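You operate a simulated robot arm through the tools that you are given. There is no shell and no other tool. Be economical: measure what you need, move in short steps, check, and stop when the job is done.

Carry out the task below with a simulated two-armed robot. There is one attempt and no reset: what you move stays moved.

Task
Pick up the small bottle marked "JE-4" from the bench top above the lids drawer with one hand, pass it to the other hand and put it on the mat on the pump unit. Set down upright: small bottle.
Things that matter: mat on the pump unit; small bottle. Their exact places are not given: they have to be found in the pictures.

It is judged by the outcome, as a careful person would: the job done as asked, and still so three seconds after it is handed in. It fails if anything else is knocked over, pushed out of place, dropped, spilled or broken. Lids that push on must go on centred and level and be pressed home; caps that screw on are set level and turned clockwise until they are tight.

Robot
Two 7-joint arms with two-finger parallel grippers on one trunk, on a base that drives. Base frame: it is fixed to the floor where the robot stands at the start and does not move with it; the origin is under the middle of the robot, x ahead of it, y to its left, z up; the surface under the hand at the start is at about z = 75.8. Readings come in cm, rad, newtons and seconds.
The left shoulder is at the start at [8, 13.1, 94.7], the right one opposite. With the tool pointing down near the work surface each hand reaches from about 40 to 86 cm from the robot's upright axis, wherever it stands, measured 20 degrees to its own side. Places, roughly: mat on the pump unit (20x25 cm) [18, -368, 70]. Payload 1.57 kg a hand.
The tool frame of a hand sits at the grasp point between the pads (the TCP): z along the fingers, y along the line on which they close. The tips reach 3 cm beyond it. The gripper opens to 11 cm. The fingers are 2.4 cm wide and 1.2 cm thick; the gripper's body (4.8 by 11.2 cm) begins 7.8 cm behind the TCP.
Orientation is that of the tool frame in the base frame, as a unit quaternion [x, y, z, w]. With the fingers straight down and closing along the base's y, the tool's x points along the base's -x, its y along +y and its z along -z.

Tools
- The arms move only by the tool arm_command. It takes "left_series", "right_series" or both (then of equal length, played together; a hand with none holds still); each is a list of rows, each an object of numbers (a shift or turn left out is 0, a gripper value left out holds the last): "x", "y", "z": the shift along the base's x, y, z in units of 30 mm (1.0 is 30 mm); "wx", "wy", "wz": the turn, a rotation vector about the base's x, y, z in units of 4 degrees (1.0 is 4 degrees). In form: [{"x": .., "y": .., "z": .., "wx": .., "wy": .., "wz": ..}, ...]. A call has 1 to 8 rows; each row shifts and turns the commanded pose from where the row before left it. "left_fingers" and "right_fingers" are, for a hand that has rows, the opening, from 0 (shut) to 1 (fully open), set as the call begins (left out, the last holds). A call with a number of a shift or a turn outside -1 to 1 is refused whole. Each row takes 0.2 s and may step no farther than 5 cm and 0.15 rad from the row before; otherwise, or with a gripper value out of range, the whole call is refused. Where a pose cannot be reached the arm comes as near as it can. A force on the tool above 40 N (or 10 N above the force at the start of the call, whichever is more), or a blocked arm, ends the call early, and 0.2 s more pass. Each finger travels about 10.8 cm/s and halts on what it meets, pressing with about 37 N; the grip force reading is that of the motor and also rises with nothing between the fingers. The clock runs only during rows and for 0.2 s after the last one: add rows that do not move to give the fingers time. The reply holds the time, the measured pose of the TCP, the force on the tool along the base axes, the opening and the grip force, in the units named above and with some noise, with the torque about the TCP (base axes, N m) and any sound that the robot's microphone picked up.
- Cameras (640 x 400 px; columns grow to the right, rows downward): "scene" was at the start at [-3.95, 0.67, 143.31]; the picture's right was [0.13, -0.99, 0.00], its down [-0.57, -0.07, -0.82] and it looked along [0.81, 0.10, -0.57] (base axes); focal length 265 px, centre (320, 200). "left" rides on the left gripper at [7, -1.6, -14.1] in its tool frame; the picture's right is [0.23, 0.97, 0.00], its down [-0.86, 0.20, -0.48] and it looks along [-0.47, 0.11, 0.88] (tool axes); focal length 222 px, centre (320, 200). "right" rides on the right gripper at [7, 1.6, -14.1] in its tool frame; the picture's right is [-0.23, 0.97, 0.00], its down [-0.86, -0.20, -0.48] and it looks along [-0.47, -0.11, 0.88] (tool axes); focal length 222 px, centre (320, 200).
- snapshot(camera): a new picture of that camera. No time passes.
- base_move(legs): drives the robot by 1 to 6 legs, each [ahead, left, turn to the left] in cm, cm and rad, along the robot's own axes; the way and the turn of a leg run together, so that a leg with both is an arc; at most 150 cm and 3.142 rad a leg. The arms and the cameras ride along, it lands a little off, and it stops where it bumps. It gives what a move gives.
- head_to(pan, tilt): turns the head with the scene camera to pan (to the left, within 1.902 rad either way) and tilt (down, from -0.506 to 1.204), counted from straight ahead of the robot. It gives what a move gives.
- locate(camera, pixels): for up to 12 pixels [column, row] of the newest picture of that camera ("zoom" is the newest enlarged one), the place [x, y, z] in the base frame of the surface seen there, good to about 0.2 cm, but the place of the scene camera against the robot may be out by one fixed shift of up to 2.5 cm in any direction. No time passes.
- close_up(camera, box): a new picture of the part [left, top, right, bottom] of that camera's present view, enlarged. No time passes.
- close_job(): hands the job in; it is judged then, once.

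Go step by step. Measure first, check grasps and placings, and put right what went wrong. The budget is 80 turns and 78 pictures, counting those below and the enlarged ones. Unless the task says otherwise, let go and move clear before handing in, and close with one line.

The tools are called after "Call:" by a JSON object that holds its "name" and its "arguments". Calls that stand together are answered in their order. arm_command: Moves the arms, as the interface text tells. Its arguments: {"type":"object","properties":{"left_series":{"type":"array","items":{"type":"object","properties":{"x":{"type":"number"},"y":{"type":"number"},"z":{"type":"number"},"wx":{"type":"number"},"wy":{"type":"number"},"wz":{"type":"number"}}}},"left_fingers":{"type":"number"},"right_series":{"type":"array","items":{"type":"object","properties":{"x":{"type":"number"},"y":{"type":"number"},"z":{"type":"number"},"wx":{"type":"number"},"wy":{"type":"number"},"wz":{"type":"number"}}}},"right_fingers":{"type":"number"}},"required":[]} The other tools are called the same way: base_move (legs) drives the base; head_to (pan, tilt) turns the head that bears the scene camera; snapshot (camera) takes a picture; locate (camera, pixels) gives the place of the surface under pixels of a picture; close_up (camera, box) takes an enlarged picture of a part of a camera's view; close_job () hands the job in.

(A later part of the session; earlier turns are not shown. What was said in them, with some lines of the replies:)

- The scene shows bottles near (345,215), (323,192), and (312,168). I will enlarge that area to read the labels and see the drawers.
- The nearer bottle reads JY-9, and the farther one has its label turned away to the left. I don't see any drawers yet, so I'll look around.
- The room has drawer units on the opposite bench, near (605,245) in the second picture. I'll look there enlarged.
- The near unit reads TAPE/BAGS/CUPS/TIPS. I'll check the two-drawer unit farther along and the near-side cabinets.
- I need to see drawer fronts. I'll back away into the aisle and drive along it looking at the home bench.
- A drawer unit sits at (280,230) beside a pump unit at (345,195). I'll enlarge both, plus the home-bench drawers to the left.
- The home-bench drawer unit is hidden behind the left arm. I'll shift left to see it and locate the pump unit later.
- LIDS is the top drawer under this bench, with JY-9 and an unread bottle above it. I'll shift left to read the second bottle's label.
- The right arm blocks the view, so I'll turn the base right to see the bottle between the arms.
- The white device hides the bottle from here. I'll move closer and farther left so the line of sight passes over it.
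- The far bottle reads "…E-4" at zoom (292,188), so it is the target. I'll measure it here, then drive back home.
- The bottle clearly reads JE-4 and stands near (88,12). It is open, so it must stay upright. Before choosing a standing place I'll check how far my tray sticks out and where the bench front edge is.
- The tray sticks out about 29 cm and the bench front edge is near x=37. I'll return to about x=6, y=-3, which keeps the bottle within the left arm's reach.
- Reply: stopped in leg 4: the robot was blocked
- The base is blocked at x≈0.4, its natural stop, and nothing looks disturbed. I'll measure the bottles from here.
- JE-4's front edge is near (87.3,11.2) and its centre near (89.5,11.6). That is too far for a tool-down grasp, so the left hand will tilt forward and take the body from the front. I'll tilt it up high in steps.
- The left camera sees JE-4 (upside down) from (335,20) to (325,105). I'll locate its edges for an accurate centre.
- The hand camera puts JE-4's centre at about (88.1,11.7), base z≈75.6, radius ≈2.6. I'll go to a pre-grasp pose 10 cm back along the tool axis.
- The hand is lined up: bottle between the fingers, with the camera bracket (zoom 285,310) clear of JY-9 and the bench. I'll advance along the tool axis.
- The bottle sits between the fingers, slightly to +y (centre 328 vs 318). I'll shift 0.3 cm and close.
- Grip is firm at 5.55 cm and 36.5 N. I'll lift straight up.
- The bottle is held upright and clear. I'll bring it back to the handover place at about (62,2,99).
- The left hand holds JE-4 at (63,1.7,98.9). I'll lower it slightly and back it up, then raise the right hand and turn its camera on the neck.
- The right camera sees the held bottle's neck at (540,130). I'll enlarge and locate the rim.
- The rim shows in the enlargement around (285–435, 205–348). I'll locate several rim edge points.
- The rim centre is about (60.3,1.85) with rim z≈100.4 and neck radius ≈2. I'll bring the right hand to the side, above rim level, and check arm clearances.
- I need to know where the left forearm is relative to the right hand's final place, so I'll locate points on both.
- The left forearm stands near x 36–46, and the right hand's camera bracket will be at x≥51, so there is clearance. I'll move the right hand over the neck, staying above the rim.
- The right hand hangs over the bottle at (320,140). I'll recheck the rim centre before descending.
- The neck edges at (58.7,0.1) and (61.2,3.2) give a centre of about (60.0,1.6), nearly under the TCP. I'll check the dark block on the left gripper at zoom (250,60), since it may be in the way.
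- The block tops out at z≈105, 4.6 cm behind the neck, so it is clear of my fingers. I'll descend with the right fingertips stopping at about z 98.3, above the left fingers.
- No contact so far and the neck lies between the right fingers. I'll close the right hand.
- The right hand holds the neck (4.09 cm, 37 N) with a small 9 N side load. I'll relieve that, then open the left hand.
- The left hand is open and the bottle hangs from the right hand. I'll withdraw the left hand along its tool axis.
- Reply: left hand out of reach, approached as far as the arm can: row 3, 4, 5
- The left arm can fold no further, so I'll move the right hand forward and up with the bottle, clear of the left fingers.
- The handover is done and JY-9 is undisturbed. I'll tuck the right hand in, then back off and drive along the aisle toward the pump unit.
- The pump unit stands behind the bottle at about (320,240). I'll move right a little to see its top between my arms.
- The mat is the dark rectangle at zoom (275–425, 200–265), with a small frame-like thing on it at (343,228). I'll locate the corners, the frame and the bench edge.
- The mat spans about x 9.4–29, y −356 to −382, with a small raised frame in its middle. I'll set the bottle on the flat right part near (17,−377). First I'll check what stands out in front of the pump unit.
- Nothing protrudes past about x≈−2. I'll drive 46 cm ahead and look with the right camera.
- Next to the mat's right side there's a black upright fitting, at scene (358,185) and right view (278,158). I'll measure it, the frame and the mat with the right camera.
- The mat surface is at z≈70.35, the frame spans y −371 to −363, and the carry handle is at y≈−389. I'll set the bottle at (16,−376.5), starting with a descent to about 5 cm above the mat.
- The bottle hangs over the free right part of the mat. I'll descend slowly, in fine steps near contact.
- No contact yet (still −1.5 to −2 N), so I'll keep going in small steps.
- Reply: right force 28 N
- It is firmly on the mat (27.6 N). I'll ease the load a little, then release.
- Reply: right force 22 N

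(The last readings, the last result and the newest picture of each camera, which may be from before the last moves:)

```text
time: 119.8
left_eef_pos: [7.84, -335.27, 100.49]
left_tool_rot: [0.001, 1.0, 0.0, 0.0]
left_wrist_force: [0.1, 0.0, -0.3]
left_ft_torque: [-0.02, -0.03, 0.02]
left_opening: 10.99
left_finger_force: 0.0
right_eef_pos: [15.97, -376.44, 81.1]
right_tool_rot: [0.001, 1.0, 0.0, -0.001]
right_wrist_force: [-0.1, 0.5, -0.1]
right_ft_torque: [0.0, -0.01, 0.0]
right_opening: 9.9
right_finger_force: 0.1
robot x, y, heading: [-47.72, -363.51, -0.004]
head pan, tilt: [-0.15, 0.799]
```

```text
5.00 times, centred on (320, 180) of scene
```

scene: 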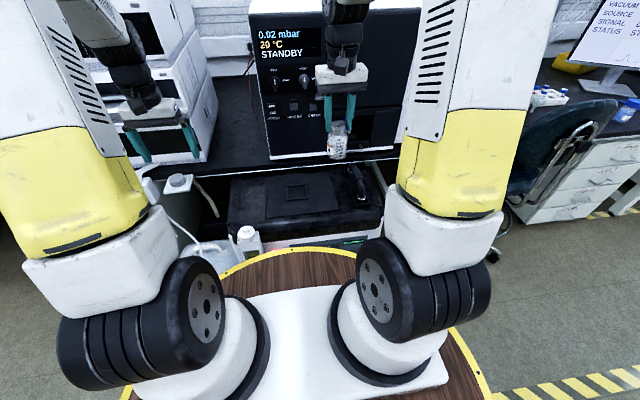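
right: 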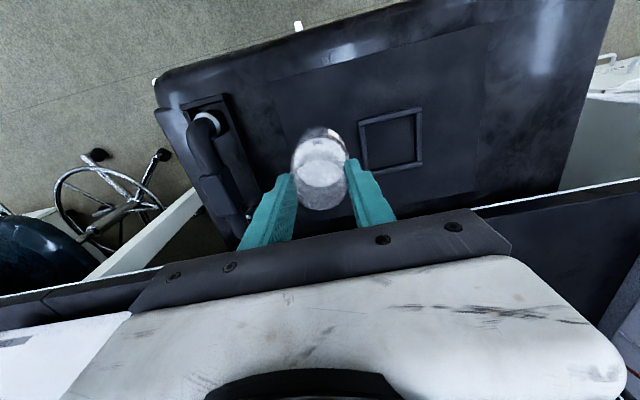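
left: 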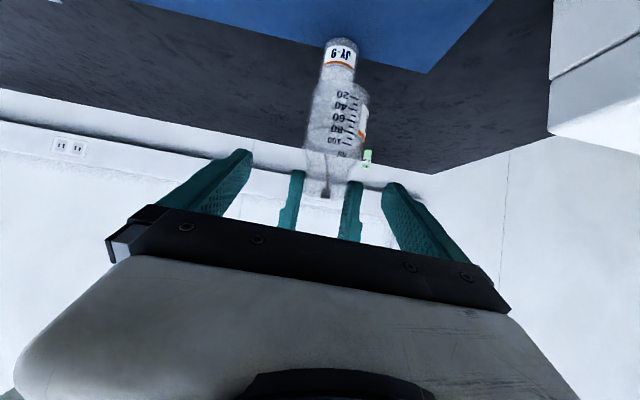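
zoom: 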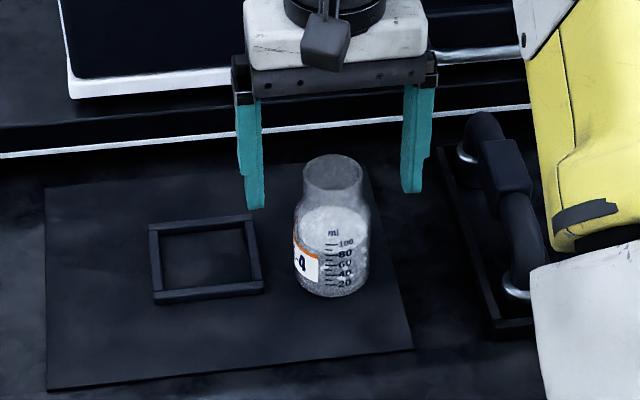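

The bottle stands upright and free on the mat. I'll raise the hand straight up and check again.

Call:
{"name": "arm_command", "arguments": {"right_series": [{"z": 0.5}, {"z": 0.9}, {"z": 0.9}, {"z": 0.9}, {"z": 0.9}, {"z": 0.9}, {"z": 0.9}, {}]}}

Call:
{"name": "base_move", "arguments": {"legs": [[-35, 0, 0]]}}

Call:
{"name": "head_to", "arguments": {"pan": -0.1, "tilt": 0.6}}

Call:
{"name": "close_up", "arguments": {"camera": "scene", "box": [230, 120, 410, 260]}}

```text
time: 121.6
left_eef_pos: [7.83, -335.31, 100.54]
left_tool_rot: [0.001, 1.0, 0.0, 0.001]
left_wrist_force: [-0.6, -0.3, -0.3]
left_ft_torque: [-0.04, 0.0, -0.02]
left_opening: 11.0
left_finger_force: 0.0
right_eef_pos: [15.98, -376.5, 98.78]
right_tool_rot: [0.0, 1.0, 0.0, -0.001]
right_wrist_force: [0.7, 0.3, 0.1]
right_ft_torque: [0.02, 0.01, 0.0]
right_opening: 9.92
right_finger_force: 0.0
robot x, y, heading: [-47.56, -363.76, 0.001]
head pan, tilt: [-0.15, 0.799]
```

```text
time: 123.9
left_eef_pos: [-27.7, -335.05, 100.68]
left_tool_rot: [-0.001, 1.0, 0.0, 0.0]
left_wrist_force: [0.2, -0.6, -0.3]
left_ft_torque: [0.0, 0.01, 0.0]
left_opening: 11.0
left_finger_force: 0.1
right_eef_pos: [-19.31, -376.24, 98.77]
right_tool_rot: [-0.001, 1.0, 0.0, -0.001]
right_wrist_force: [-0.4, 0.1, 0.0]
right_ft_torque: [0.05, -0.03, -0.01]
right_opening: 9.9
right_finger_force: 0.0
robot x, y, heading: [-83.06, -363.59, 0.0]
head pan, tilt: [-0.15, 0.799]
```

```text
time: 124.7
left_eef_pos: [-27.52, -335.12, 100.55]
left_tool_rot: [-0.002, 1.0, 0.0, 0.0]
left_wrist_force: [-1.0, 0.3, -0.3]
left_ft_torque: [0.0, -0.01, 0.0]
left_opening: 11.03
left_finger_force: 0.0
right_eef_pos: [-19.34, -376.32, 98.85]
right_tool_rot: [-0.002, 1.0, 0.0, -0.001]
right_wrist_force: [0.1, 1.1, 0.8]
right_ft_torque: [0.0, 0.0, -0.01]
right_opening: 9.9
right_finger_force: 0.1
robot x, y, heading: [-83.15, -363.75, 0.002]
head pan, tilt: [-0.099, 0.6]
```

```text
2.86 times, centred on (320, 190) of scene
```

zoom: 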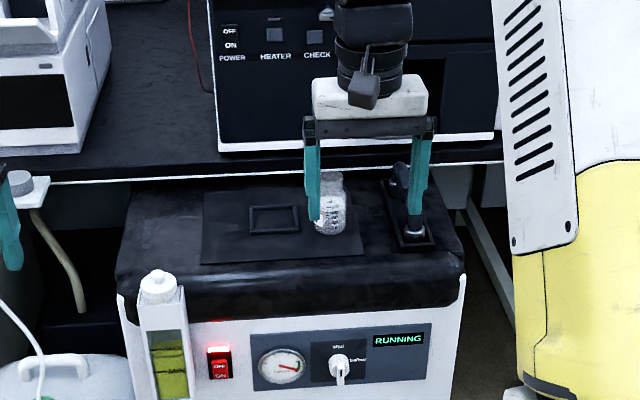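

The bottle stands upright on the mat at zoom (328,205) with both hands clear, so I'm handing in.

Call:
{"name": "close_job", "arguments": {}}

```text
The job is handed in.
```

I picked up JE-4 from the bench above the lids drawer with the left hand and passed it to the right hand in mid-air. It now stands upright on the flat right part of the mat on the pump unit, beside the small raised frame, and both hands are clear. On the way to the pick-up the base bumped to a stop at the bench front, but nothing in view moved.
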